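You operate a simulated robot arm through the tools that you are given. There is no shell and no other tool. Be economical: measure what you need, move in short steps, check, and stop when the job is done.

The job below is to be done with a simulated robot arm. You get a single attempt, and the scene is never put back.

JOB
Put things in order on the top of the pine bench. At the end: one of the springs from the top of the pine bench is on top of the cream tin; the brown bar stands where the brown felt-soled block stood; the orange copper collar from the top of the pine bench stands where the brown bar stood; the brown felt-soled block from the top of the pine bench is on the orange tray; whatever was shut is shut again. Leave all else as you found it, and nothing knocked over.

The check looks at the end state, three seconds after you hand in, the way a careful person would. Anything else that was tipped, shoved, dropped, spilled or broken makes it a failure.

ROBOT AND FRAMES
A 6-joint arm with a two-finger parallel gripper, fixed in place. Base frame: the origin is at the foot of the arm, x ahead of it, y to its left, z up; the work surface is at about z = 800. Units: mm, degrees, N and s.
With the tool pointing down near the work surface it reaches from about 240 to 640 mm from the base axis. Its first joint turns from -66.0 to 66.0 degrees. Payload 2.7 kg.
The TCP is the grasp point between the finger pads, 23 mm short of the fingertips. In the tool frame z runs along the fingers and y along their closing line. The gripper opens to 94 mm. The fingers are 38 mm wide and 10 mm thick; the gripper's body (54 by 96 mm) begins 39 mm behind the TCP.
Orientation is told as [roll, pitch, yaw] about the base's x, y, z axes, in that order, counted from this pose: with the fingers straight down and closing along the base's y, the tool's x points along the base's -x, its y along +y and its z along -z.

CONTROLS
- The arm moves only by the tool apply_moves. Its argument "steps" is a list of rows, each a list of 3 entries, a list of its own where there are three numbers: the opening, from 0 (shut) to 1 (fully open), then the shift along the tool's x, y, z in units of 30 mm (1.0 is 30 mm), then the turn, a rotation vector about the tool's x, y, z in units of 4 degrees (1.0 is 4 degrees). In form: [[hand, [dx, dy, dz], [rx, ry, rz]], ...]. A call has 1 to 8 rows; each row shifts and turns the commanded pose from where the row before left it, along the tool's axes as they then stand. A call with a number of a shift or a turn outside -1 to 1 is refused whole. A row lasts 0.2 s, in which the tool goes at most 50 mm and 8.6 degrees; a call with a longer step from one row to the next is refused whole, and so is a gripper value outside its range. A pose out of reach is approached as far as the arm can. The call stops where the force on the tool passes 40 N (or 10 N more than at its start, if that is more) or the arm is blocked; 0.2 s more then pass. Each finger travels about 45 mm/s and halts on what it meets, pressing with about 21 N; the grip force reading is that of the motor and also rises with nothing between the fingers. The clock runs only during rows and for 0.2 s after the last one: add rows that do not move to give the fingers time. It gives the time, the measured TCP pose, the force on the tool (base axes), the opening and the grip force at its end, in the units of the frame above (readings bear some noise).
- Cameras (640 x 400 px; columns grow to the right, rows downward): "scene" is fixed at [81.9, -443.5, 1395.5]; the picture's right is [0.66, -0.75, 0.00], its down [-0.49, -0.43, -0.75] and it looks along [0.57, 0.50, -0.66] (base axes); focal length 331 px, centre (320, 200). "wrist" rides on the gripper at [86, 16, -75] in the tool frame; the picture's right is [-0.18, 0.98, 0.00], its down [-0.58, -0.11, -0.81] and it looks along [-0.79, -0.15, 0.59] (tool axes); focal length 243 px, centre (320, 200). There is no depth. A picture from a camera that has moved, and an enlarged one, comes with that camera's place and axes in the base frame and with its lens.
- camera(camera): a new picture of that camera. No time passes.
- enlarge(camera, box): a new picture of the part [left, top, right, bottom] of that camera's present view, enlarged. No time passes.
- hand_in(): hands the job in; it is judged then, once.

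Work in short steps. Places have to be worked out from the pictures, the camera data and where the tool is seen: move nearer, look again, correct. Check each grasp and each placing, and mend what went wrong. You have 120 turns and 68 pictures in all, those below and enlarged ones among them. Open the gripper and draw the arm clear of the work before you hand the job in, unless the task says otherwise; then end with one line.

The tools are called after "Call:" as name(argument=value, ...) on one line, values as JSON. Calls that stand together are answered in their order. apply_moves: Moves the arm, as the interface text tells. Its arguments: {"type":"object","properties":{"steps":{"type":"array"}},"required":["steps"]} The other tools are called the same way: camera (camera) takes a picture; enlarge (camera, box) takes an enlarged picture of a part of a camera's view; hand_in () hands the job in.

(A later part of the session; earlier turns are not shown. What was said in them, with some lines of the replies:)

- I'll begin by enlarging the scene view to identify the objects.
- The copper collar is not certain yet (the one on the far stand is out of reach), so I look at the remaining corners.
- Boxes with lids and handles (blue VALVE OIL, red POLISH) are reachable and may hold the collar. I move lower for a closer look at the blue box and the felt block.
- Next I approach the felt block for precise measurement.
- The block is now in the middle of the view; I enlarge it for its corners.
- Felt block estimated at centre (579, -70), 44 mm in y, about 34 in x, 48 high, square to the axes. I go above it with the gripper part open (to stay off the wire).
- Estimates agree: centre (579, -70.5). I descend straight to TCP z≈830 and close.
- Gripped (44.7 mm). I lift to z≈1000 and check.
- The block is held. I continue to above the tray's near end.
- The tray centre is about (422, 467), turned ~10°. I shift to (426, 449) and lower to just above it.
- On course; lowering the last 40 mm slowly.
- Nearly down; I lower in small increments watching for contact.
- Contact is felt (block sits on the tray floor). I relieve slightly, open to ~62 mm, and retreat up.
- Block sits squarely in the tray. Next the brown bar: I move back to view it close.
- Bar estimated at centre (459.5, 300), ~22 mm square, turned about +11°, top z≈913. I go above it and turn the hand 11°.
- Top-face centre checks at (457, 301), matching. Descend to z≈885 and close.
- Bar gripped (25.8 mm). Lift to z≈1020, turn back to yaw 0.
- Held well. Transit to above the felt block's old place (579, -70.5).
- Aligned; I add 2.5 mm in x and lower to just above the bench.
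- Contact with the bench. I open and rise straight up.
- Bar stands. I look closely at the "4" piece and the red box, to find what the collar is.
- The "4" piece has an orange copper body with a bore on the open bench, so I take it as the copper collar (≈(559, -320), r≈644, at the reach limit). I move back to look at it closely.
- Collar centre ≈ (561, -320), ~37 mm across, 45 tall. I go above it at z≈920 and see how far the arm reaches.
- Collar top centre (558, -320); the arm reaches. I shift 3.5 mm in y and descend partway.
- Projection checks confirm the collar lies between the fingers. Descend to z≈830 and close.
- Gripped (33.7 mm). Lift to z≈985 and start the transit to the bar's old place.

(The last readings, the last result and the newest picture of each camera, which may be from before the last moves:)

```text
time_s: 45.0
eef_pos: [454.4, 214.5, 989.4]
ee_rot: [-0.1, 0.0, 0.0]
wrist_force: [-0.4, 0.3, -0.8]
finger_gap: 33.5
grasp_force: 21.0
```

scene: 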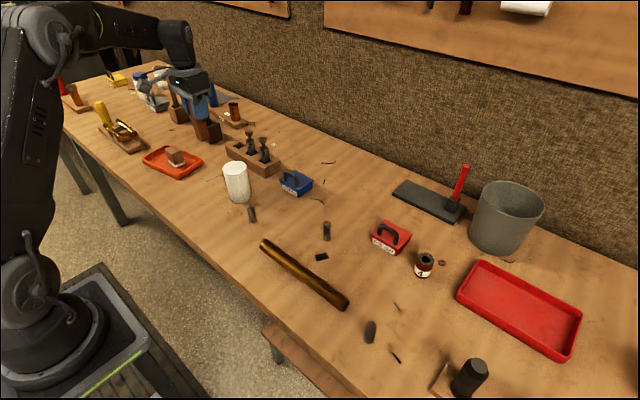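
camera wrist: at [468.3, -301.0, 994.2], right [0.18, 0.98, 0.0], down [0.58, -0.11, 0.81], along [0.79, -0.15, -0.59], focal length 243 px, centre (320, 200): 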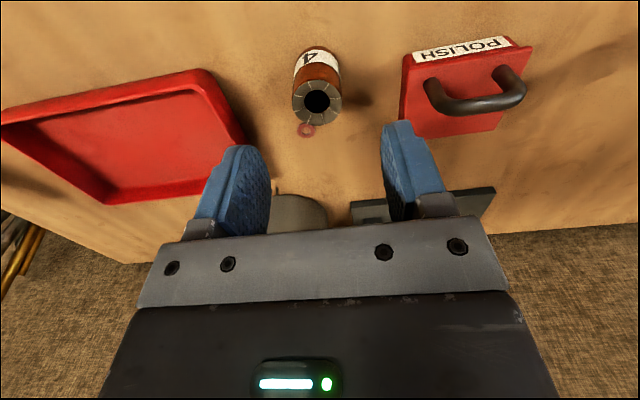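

Continue to above (459, 300.5) and descend partway.

Call:
apply_moves(steps=[[0.2, [-0.05, 1, 0], [0, 0, 0]], [0.2, [-0.05, 1, 0], [0, 0, 0]], [0.2, [-0.04, 0.86, 0], [0, 0, 0]], [0.2, [0, 0, 0.9], [0, 0, 0]], [0.2, [0, 0, 1], [0, 0, 0]], [0.2, [0, 0, 1], [0, 0, 0]], [0.2, [0, 0, 0], [0, 0, 0]]])

Call:
enlarge(camera="scene", box=[150, 90, 270, 210])

Call:
camera(camera="wrist")

```text
time_s: 46.6
eef_pos: [459.6, 299.7, 902.8]
ee_rot: [0.0, -0.2, 0.0]
wrist_force: [0.1, -0.2, -1.6]
finger_gap: 33.5
grasp_force: 21.1
```

```text
3.33 times, centred on (210, 150) of scene
camera zoom: at [81.9, -443.5, 1395.5], right [0.66, -0.75, 0.0], down [-0.49, -0.43, -0.75], along [0.57, 0.5, -0.66], focal length 1102 px, centre (687, 367)
```

zoom: 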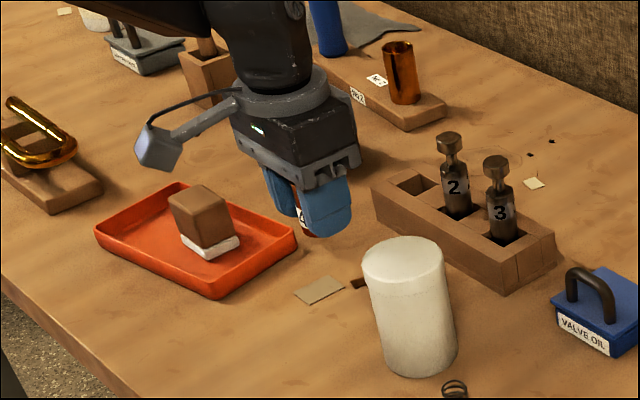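

```text
28 pictures are left
camera wrist: at [371.9, 316.1, 976.5], right [0.18, 0.98, 0.0], down [0.58, -0.11, 0.81], along [0.79, -0.15, -0.59], focal length 243 px, centre (320, 200)
```

wrist: 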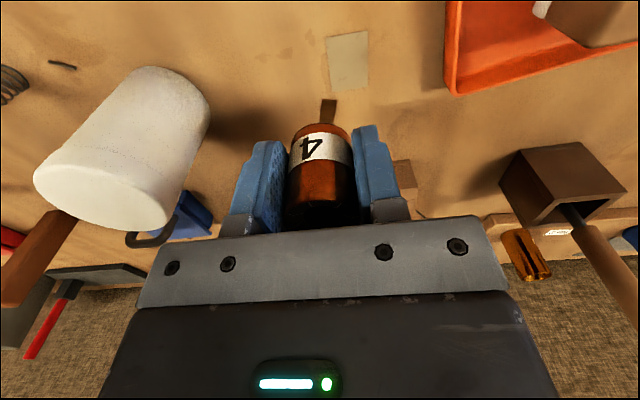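

Card and chip debris lie beside the target; I nudge 3 mm away from them and lower slowly.

Call:
apply_moves(steps=[[0.2, [0.09, -0.08, 0.8], [0, 0, 0]], [0.2, [0, 0, 0.8], [0, 0, 0]], [0.2, [0, 0, 0.5], [0, 0, 0]], [0.2, [0, 0, 0.15], [0, 0, 0]], [0.2, [0, 0, 0], [0, 0, 0]]])

Call:
apply_moves(steps=[[0.2, [0, 0, 0.08], [0, 0, 0]], [0.2, [0, 0, 0], [0, 0, 0]]])

Call:
apply_moves(steps=[[0.2, [0, 0, 0.05], [0, 0, 0]], [0.2, [0, 0, 0], [0, 0, 0]]])

```text
time_s: 47.8
eef_pos: [458.6, 297.8, 835.0]
ee_rot: [0.0, -0.1, -0.1]
wrist_force: [-0.1, -0.2, -0.6]
finger_gap: 33.6
grasp_force: 20.7
```

```text
time_s: 48.4
eef_pos: [457.5, 298.2, 831.9]
ee_rot: [0.1, -0.2, 0.0]
wrist_force: [1.1, 0.3, -0.6]
finger_gap: 33.9
grasp_force: 21.0
```

```text
time_s: 49.0
eef_pos: [458.2, 298.0, 829.9]
ee_rot: [0.1, 0.0, 0.0]
wrist_force: [0.2, -0.2, -1.9]
finger_gap: 33.6
grasp_force: 21.4
```

Call:
apply_moves(steps=[[0.2, [0, 0, 0.04], [0, 0, 0]], [0.2, [0, 0, 0], [0, 0, 0]]])

Call:
apply_moves(steps=[[0.2, [0, 0, 0.03], [0, 0, 0]], [0.2, [0, 0, 0], [0, 0, 0]]])

```text
time_s: 49.6
eef_pos: [458.3, 297.3, 830.6]
ee_rot: [0.1, -0.1, 0.0]
wrist_force: [0.1, 0.7, -1.6]
finger_gap: 33.6
grasp_force: 20.8
```

```text
time_s: 50.2
eef_pos: [457.1, 297.8, 829.2]
ee_rot: [0.0, -0.1, 0.1]
wrist_force: [-1.2, -1.1, -1.4]
finger_gap: 33.6
grasp_force: 20.6
```

Call:
apply_moves(steps=[[0.2, [0, 0, 0.04], [0, 0, 0]], [0.2, [0, 0, 0], [0, 0, 0]]])

Call:
apply_moves(steps=[[0.2, [0, 0, 0.03], [0, 0, 0]], [0.2, [0, 0, 0], [0, 0, 0]]])

```text
time_s: 50.8
eef_pos: [459.4, 297.0, 827.8]
ee_rot: [0.2, 0.0, 0.0]
wrist_force: [-2.4, -3.2, 7.7]
finger_gap: 33.4
grasp_force: 20.6
```

```text
time_s: 51.4
eef_pos: [458.2, 297.4, 827.7]
ee_rot: [0.2, -0.2, 0.0]
wrist_force: [-3.7, -4.1, 19.9]
finger_gap: 33.8
grasp_force: 21.1
```

Firm contact. Relieve, open and lift clear.

Call:
apply_moves(steps=[[0.2, [0, 0, -0.04], [0, 0, 0]], [0.55, [0, 0, 0], [0, 0, 0]], [0.55, [0, 0, 0], [0, 0, 0]], [0.55, [0, 0, -0.4], [0, 0, 0]], [0.55, [0, 0, -1], [0, 0, 0]], [0.55, [0, 0, -1], [0, 0, 0]], [0.55, [0, 0, -1], [0, 0, 0]], [0.55, [0, 0, -1], [0, 0, 0]]])

Call:
enlarge(camera="scene", box=[160, 100, 300, 220])

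```text
time_s: 53.2
eef_pos: [459.0, 296.6, 961.7]
ee_rot: [0.0, -0.2, 0.0]
wrist_force: [0.2, -0.3, -0.3]
finger_gap: 51.7
grasp_force: 0.1
```

```text
3.33 times, centred on (230, 160) of scene
camera zoom: at [81.9, -443.5, 1395.5], right [0.66, -0.75, 0.0], down [-0.49, -0.43, -0.75], along [0.57, 0.5, -0.66], focal length 1102 px, centre (620, 333)
```

zoom: 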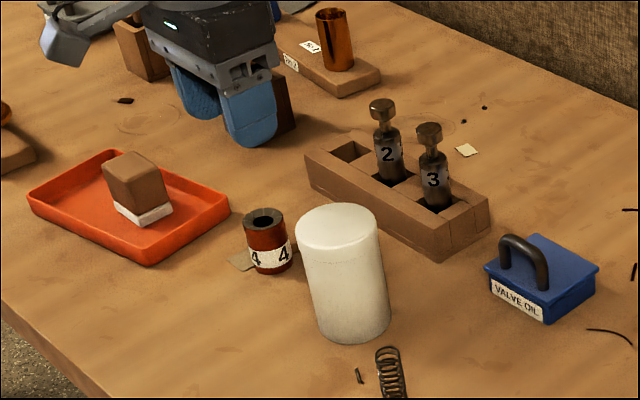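

Collar stands upright. Next the spring near (493, -98); I move to view it.

Call:
apply_moves(steps=[[0.55, [0.3, -0.95, -0.5], [0, 0, 0]], [0.55, [0.3, -0.95, 0], [0, 0, 0]], [0.55, [0.3, -0.95, 0], [0, 0, 0]], [0.55, [0.3, -0.95, 0], [0, 0, 0]], [0.55, [0.3, -0.95, 0], [0, 0, 0]], [0.55, [0.3, -0.95, 0], [0, 0, 0]], [0.55, [0.3, -0.95, 0], [0, 0, 0]], [0.55, [0.3, -0.95, 0], [0, 0, 0]]])

Call:
apply_moves(steps=[[0.55, [0, -0.95, 0], [0, 0, 0]], [0.55, [0, -0.95, 0.3], [0, 0, 0]], [0.55, [0, -0.95, 0.5], [0, 0, 0]], [0.55, [0, -0.95, 0.5], [0, 0, 0]], [0.55, [0, -0.95, 0.5], [0, 0, 0]], [0.55, [0, 0, 0], [0, 0, 0]]])

Call:
camera(camera="wrist")

```text
time_s: 55.0
eef_pos: [385.1, 67.2, 971.2]
ee_rot: [0.0, -0.1, 0.2]
wrist_force: [0.0, -0.7, 0.4]
finger_gap: 51.9
grasp_force: 0.1
```

```text
time_s: 56.4
eef_pos: [385.8, -75.5, 922.1]
ee_rot: [0.0, -0.1, 0.1]
wrist_force: [-0.4, -0.1, -0.8]
finger_gap: 51.8
grasp_force: 0.1
```

```text
26 pictures are left
camera wrist: at [297.1, -58.1, 996.2], right [0.18, 0.98, 0.0], down [0.58, -0.11, 0.81], along [0.79, -0.15, -0.59], focal length 243 px, centre (320, 200)
```

wrist: 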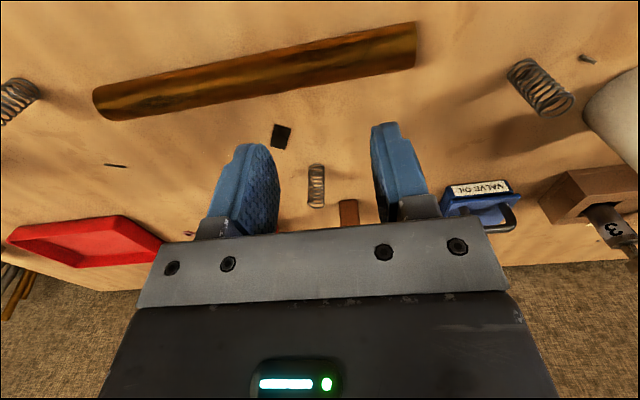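

Call:
enlarge(camera="wrist", box=[280, 140, 360, 220])

Call:
enlarge(camera="scene", box=[290, 200, 370, 260])

```text
5.00 times, centred on (320, 180) of wrist
camera zoom: at [297.1, -58.1, 996.2], right [0.18, 0.98, 0.0], down [0.58, -0.11, 0.81], along [0.79, -0.15, -0.59], focal length 1213 px, centre (320, 300)
```

zoom: 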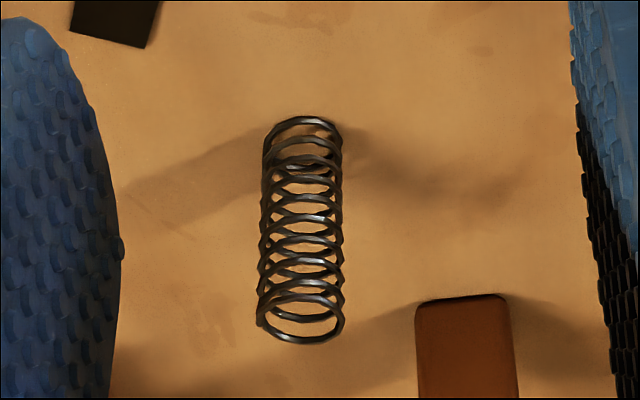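

```text
6.67 times, centred on (330, 230) of scene
camera zoom: at [81.9, -443.5, 1395.5], right [0.66, -0.75, 0.0], down [-0.49, -0.43, -0.75], along [0.57, 0.5, -0.66], focal length 2205 px, centre (253, 0)
```

zoom: 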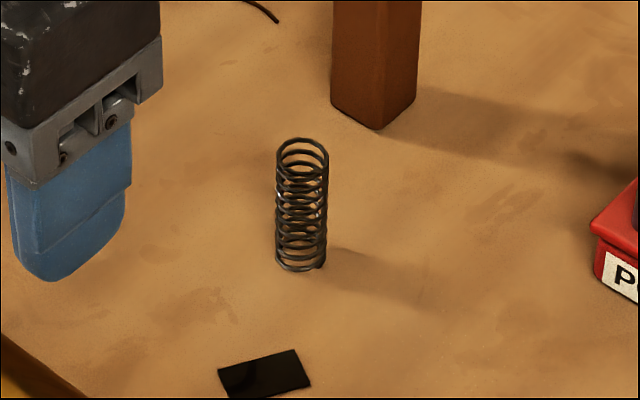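

Spring at ≈ (499.5, -99.5), 19 mm across, ~52 mm tall. I go above it.

Call:
apply_moves(steps=[[0.5, [-0.95, -0.2, 0], [0, 0, 0]], [0.5, [-0.95, -0.2, 0], [0, 0, 0]], [0.5, [-0.95, -0.2, 0], [0, 0, 0]], [0.5, [-0.92, -0.2, 0.2], [0, 0, 0]], [0.5, [0, 0, 0.3], [0, 0, 0]], [0.5, [0, 0, 0], [0, 0, 0]]])

Call:
camera(camera="wrist")

Call:
enlarge(camera="scene", box=[270, 170, 390, 260])

```text
time_s: 57.8
eef_pos: [500.4, -98.6, 906.2]
ee_rot: [-0.1, -0.2, -0.1]
wrist_force: [0.5, -0.4, 1.2]
finger_gap: 46.9
grasp_force: 0.1
```

```text
23 pictures are left
camera wrist: at [412.5, -80.6, 981.2], right [0.18, 0.98, 0.0], down [0.58, -0.11, 0.81], along [0.79, -0.15, -0.59], focal length 243 px, centre (320, 200)
```

wrist: 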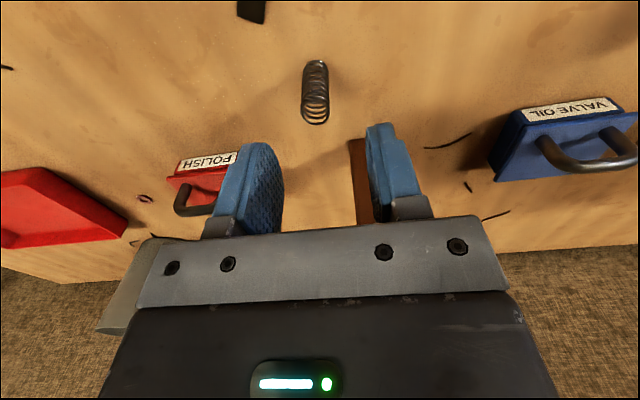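

```text
4.44 times, centred on (330, 215) of scene
camera zoom: at [81.9, -443.5, 1395.5], right [0.66, -0.75, 0.0], down [-0.49, -0.43, -0.75], along [0.57, 0.5, -0.66], focal length 1470 px, centre (276, 133)
```

zoom: 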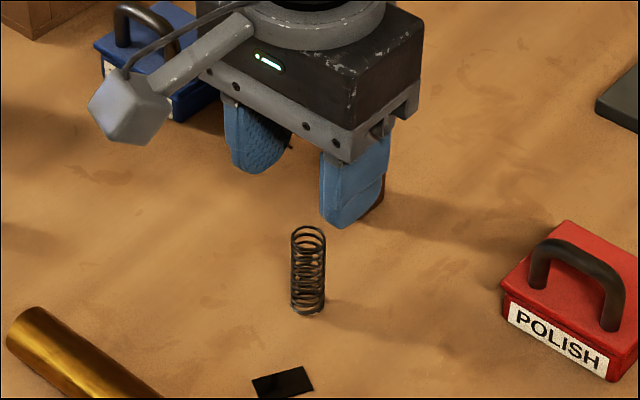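

Top-ring check gives (499.7, -99). Descend to ≈832 and close.

Call:
apply_moves(steps=[[0.5, [0, 0, 0.7], [0, 0, 0]], [0.5, [0, 0, 0.7], [0, 0, 0]], [0.5, [0, 0, 0.7], [0, 0, 0]], [0.5, [0, 0, 0.35], [0, 0, 0]], [0.5, [0, 0, 0], [0, 0, 0]], [0.25, [0, 0, 0], [0, 0, 0]], [0.12, [0, 0, 0], [0, 0, 0]], [0.12, [0, 0, 0], [0, 0, 0]]])

Call:
enlarge(camera="scene", box=[270, 170, 390, 260])

```text
time_s: 59.6
eef_pos: [501.0, -97.8, 832.3]
ee_rot: [0.0, -0.1, -0.1]
wrist_force: [-0.5, 0.5, -1.0]
finger_gap: 17.3
grasp_force: 21.1
```

```text
4.44 times, centred on (330, 215) of scene
camera zoom: at [81.9, -443.5, 1395.5], right [0.66, -0.75, 0.0], down [-0.49, -0.43, -0.75], along [0.57, 0.5, -0.66], focal length 1470 px, centre (276, 133)
```

zoom: 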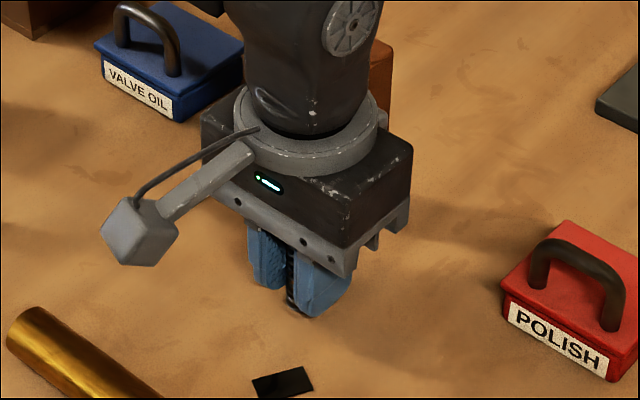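

Spring gripped (17.3 mm). Lift and carry to above the tin.

Call:
apply_moves(steps=[[0.12, [0, 0, -0.4], [0, 0, 0]], [0.12, [0, 0, -1], [0, 0, 0]], [0.12, [0, 0, -1], [0, 0, 0]], [0.12, [0, 0, -1], [0, 0, 0]], [0.12, [0, 0, -1], [0, 0, 0]], [0.12, [0.1, 0.9, -0.8], [0, 0, 0]], [0.12, [0.1, 0.9, 0], [0, 0, 0]], [0.12, [0.1, 0.9, 0], [0, 0, 0]]])

Call:
apply_moves(steps=[[0.12, [0.13, 0.96, 0], [0, 0, 0]], [0.12, [0.13, 0.96, 0], [0, 0, 0]], [0.12, [0.13, 0.96, 0], [0, 0, 0]], [0.12, [0.13, 0.96, 0], [0, 0, 0]], [0.12, [0.13, 0.96, 0], [0, 0, 0]], [0.12, [0.13, 0.96, 0], [0, 0, 0]], [0.12, [0.13, 0.96, 0], [0, 0, 0]], [0.12, [0, 0, 0], [0, 0, 0]]])

Call:
camera(camera="wrist")

Call:
enlarge(camera="scene", box=[180, 100, 300, 220])

```text
time_s: 61.4
eef_pos: [490.1, -15.5, 988.6]
ee_rot: [0.0, 0.0, 0.0]
wrist_force: [1.1, -0.3, 0.5]
finger_gap: 17.4
grasp_force: 21.5
```

```text
time_s: 63.2
eef_pos: [462.5, 186.0, 987.5]
ee_rot: [-0.1, -0.1, 0.0]
wrist_force: [0.5, -0.1, -0.1]
finger_gap: 17.4
grasp_force: 20.9
```

```text
20 pictures are left
camera wrist: at [375.0, 202.2, 1061.7], right [0.18, 0.98, 0.0], down [0.58, -0.11, 0.81], along [0.79, -0.15, -0.59], focal length 243 px, centre (320, 200)
```

wrist: 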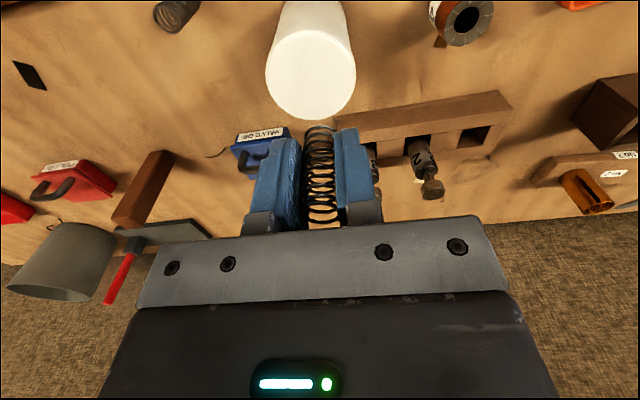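

```text
3.33 times, centred on (240, 160) of scene
camera zoom: at [81.9, -443.5, 1395.5], right [0.66, -0.75, 0.0], down [-0.49, -0.43, -0.75], along [0.57, 0.5, -0.66], focal length 1102 px, centre (587, 333)
```

zoom: 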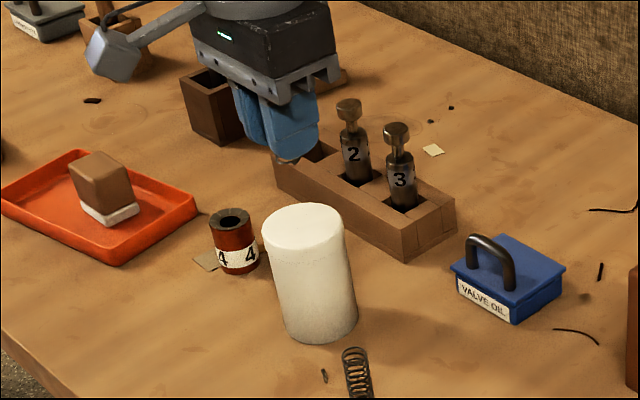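

Tin top centre ≈ (460, 182), z≈892–897. I adjust and lower to z≈937.

Call:
apply_moves(steps=[[0.12, [0.08, -0.13, 0.6], [0, 0, 0]], [0.12, [0, 0, 0.7], [0, 0, 0]], [0.12, [0, 0, 0.4], [0, 0, 0]], [0.12, [0, 0, 0], [0, 0, 0]]])

Call:
enlarge(camera="scene", box=[190, 120, 290, 220])

Call:
enlarge(camera="wrist", box=[220, 0, 420, 200])

```text
time_s: 64.2
eef_pos: [460.9, 181.6, 937.6]
ee_rot: [0.0, 0.0, 0.0]
wrist_force: [0.1, -0.2, 0.6]
finger_gap: 17.6
grasp_force: 21.5
```

```text
4.00 times, centred on (240, 170) of scene
camera zoom: at [81.9, -443.5, 1395.5], right [0.66, -0.75, 0.0], down [-0.49, -0.43, -0.75], along [0.57, 0.5, -0.66], focal length 1323 px, centre (640, 320)
```

zoom: 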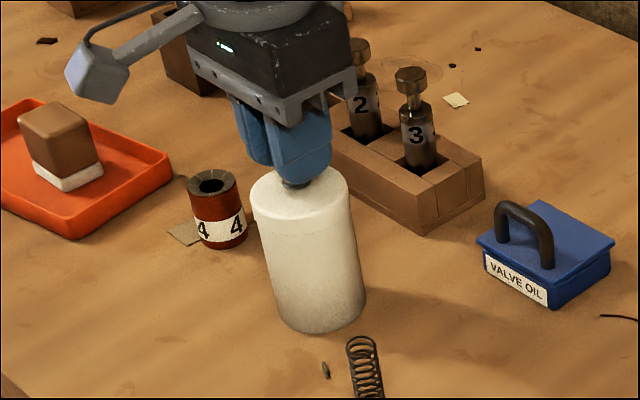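

```text
2.00 times, centred on (320, 100) of wrist
camera zoom: at [372.9, 198.5, 1011.5], right [0.18, 0.98, 0.0], down [0.58, -0.11, 0.81], along [0.79, -0.15, -0.59], focal length 485 px, centre (320, 400)
```

zoom: 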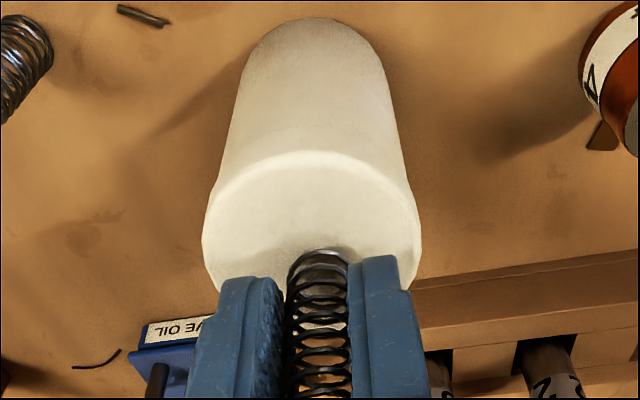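

Aligned over the lid's centre in both views. Lower gently to contact.

Call:
apply_moves(steps=[[0.12, [0, 0, 0.15], [0, 0, 0]], [0.12, [0, 0, 0.07], [0, 0, 0]], [0.12, [0, 0, 0], [0, 0, 0]]])

Call:
apply_moves(steps=[[0.12, [0, 0, 0.05], [0, 0, 0]], [0.12, [0, 0, 0], [0, 0, 0]]])

Call:
apply_moves(steps=[[0.12, [0, 0, 0.04], [0, 0, 0]], [0.12, [0, 0, 0], [0, 0, 0]]])

```text
time_s: 65.0
eef_pos: [461.8, 181.4, 932.6]
ee_rot: [0.1, -0.4, 0.1]
wrist_force: [0.7, -0.3, 15.4]
finger_gap: 17.5
grasp_force: 20.1
```

```text
time_s: 65.6
eef_pos: [460.0, 182.3, 929.6]
ee_rot: [0.1, -0.2, 0.0]
wrist_force: [4.0, 1.7, 16.0]
finger_gap: 17.1
grasp_force: 21.2
```

```text
time_s: 66.2
eef_pos: [460.3, 181.8, 927.7]
ee_rot: [0.0, -0.1, 0.0]
wrist_force: [0.7, 1.6, 15.6]
finger_gap: 17.2
grasp_force: 20.8
```

Contact at ~932; the spring is seated. I open here and lift.

Call:
apply_moves(steps=[[0.2, [0, 0, 0], [0, 0, 0]], [0.4, [0, 0, 0], [0, 0, 0]], [0.5, [0, 0, 0], [0, 0, 0]], [0.5, [0, 0, -0.3], [0, 0, 0]], [0.5, [0, 0, -0.8], [0, 0, 0]], [0.5, [0, 0, -1], [0, 0, 0]], [0.5, [0, 0, -1], [0, 0, 0]], [0.5, [0, 0, -0.5], [0, 0, 0]]])

Call:
enlarge(camera="scene", box=[130, 110, 290, 220])

Call:
camera(camera="wrist")

```text
time_s: 68.0
eef_pos: [461.0, 182.2, 1035.5]
ee_rot: [0.1, -0.2, 0.0]
wrist_force: [0.0, -0.3, 1.0]
finger_gap: 46.9
grasp_force: 0.0
```

```text
3.64 times, centred on (210, 165) of scene
camera zoom: at [81.9, -443.5, 1395.5], right [0.66, -0.75, 0.0], down [-0.49, -0.43, -0.75], along [0.57, 0.5, -0.66], focal length 1203 px, centre (720, 327)
```

zoom: 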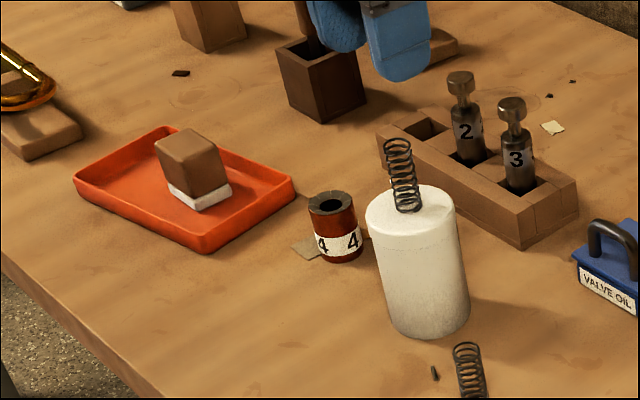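

```text
15 pictures are left
camera wrist: at [372.9, 198.8, 1110.7], right [0.18, 0.98, 0.0], down [0.58, -0.11, 0.81], along [0.79, -0.15, -0.59], focal length 243 px, centre (320, 200)
```

wrist: 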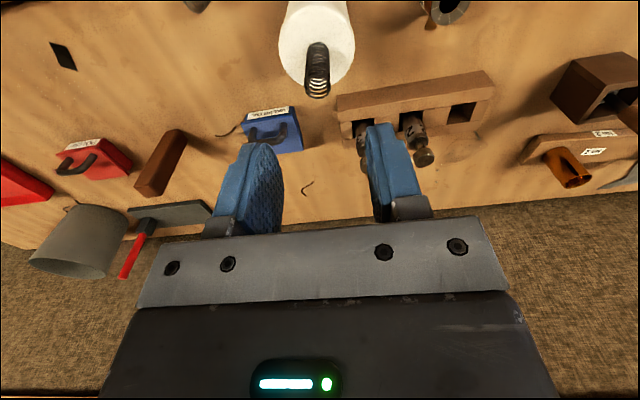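

All four are placed and upright. I draw the arm back to its starting pose and do a last overview.

Call:
apply_moves(steps=[[0.7, [0.3, 0, -1], [0, 0, 0]], [0.9, [0.4, -0.5, -1], [0, 0, 0]], [1, [0.5, -0.9, -0.7], [0, 0, 0]], [1, [0.5, -0.9, 0], [0, 0, 0]], [1, [0.5, -0.9, 0], [0, 0, 0]], [1, [0.2, -0.9, 0], [0, 0, 0]], [1, [0, -0.5, 0], [0, 0, 0]], [1, [0, 0, 0], [0, 0, 0]]])

Call:
camera(camera="scene")

Call:
enlarge(camera="scene", box=[180, 110, 420, 270])

```text
time_s: 69.8
eef_pos: [387.1, 44.3, 1116.6]
ee_rot: [-0.1, -0.1, 0.1]
wrist_force: [-0.2, -0.3, 0.0]
finger_gap: 94.1
grasp_force: 0.0
```

```text
14 pictures are left
```

scene: 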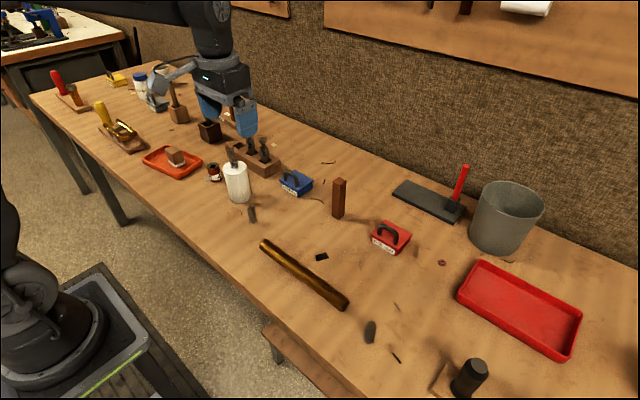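

```text
2.50 times, centred on (300, 190) of scene
camera zoom: at [81.9, -443.5, 1395.5], right [0.66, -0.75, 0.0], down [-0.49, -0.43, -0.75], along [0.57, 0.5, -0.66], focal length 827 px, centre (370, 225)
```

zoom: 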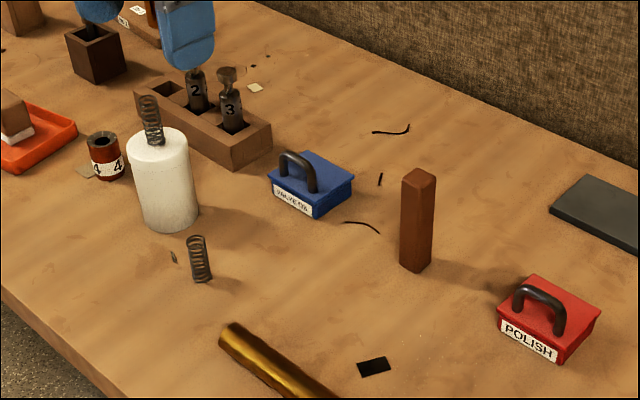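

Everything is in place, the lids were never opened, and the rest of the bench is as I found it. I hand in.

Call:
hand_in()

```text
The job is handed in.
```

I placed all four things, they were standing in the last picture, and I handed the job in; I took the copper piece marked "4" to be the collar, and I opened no lids to check for another.
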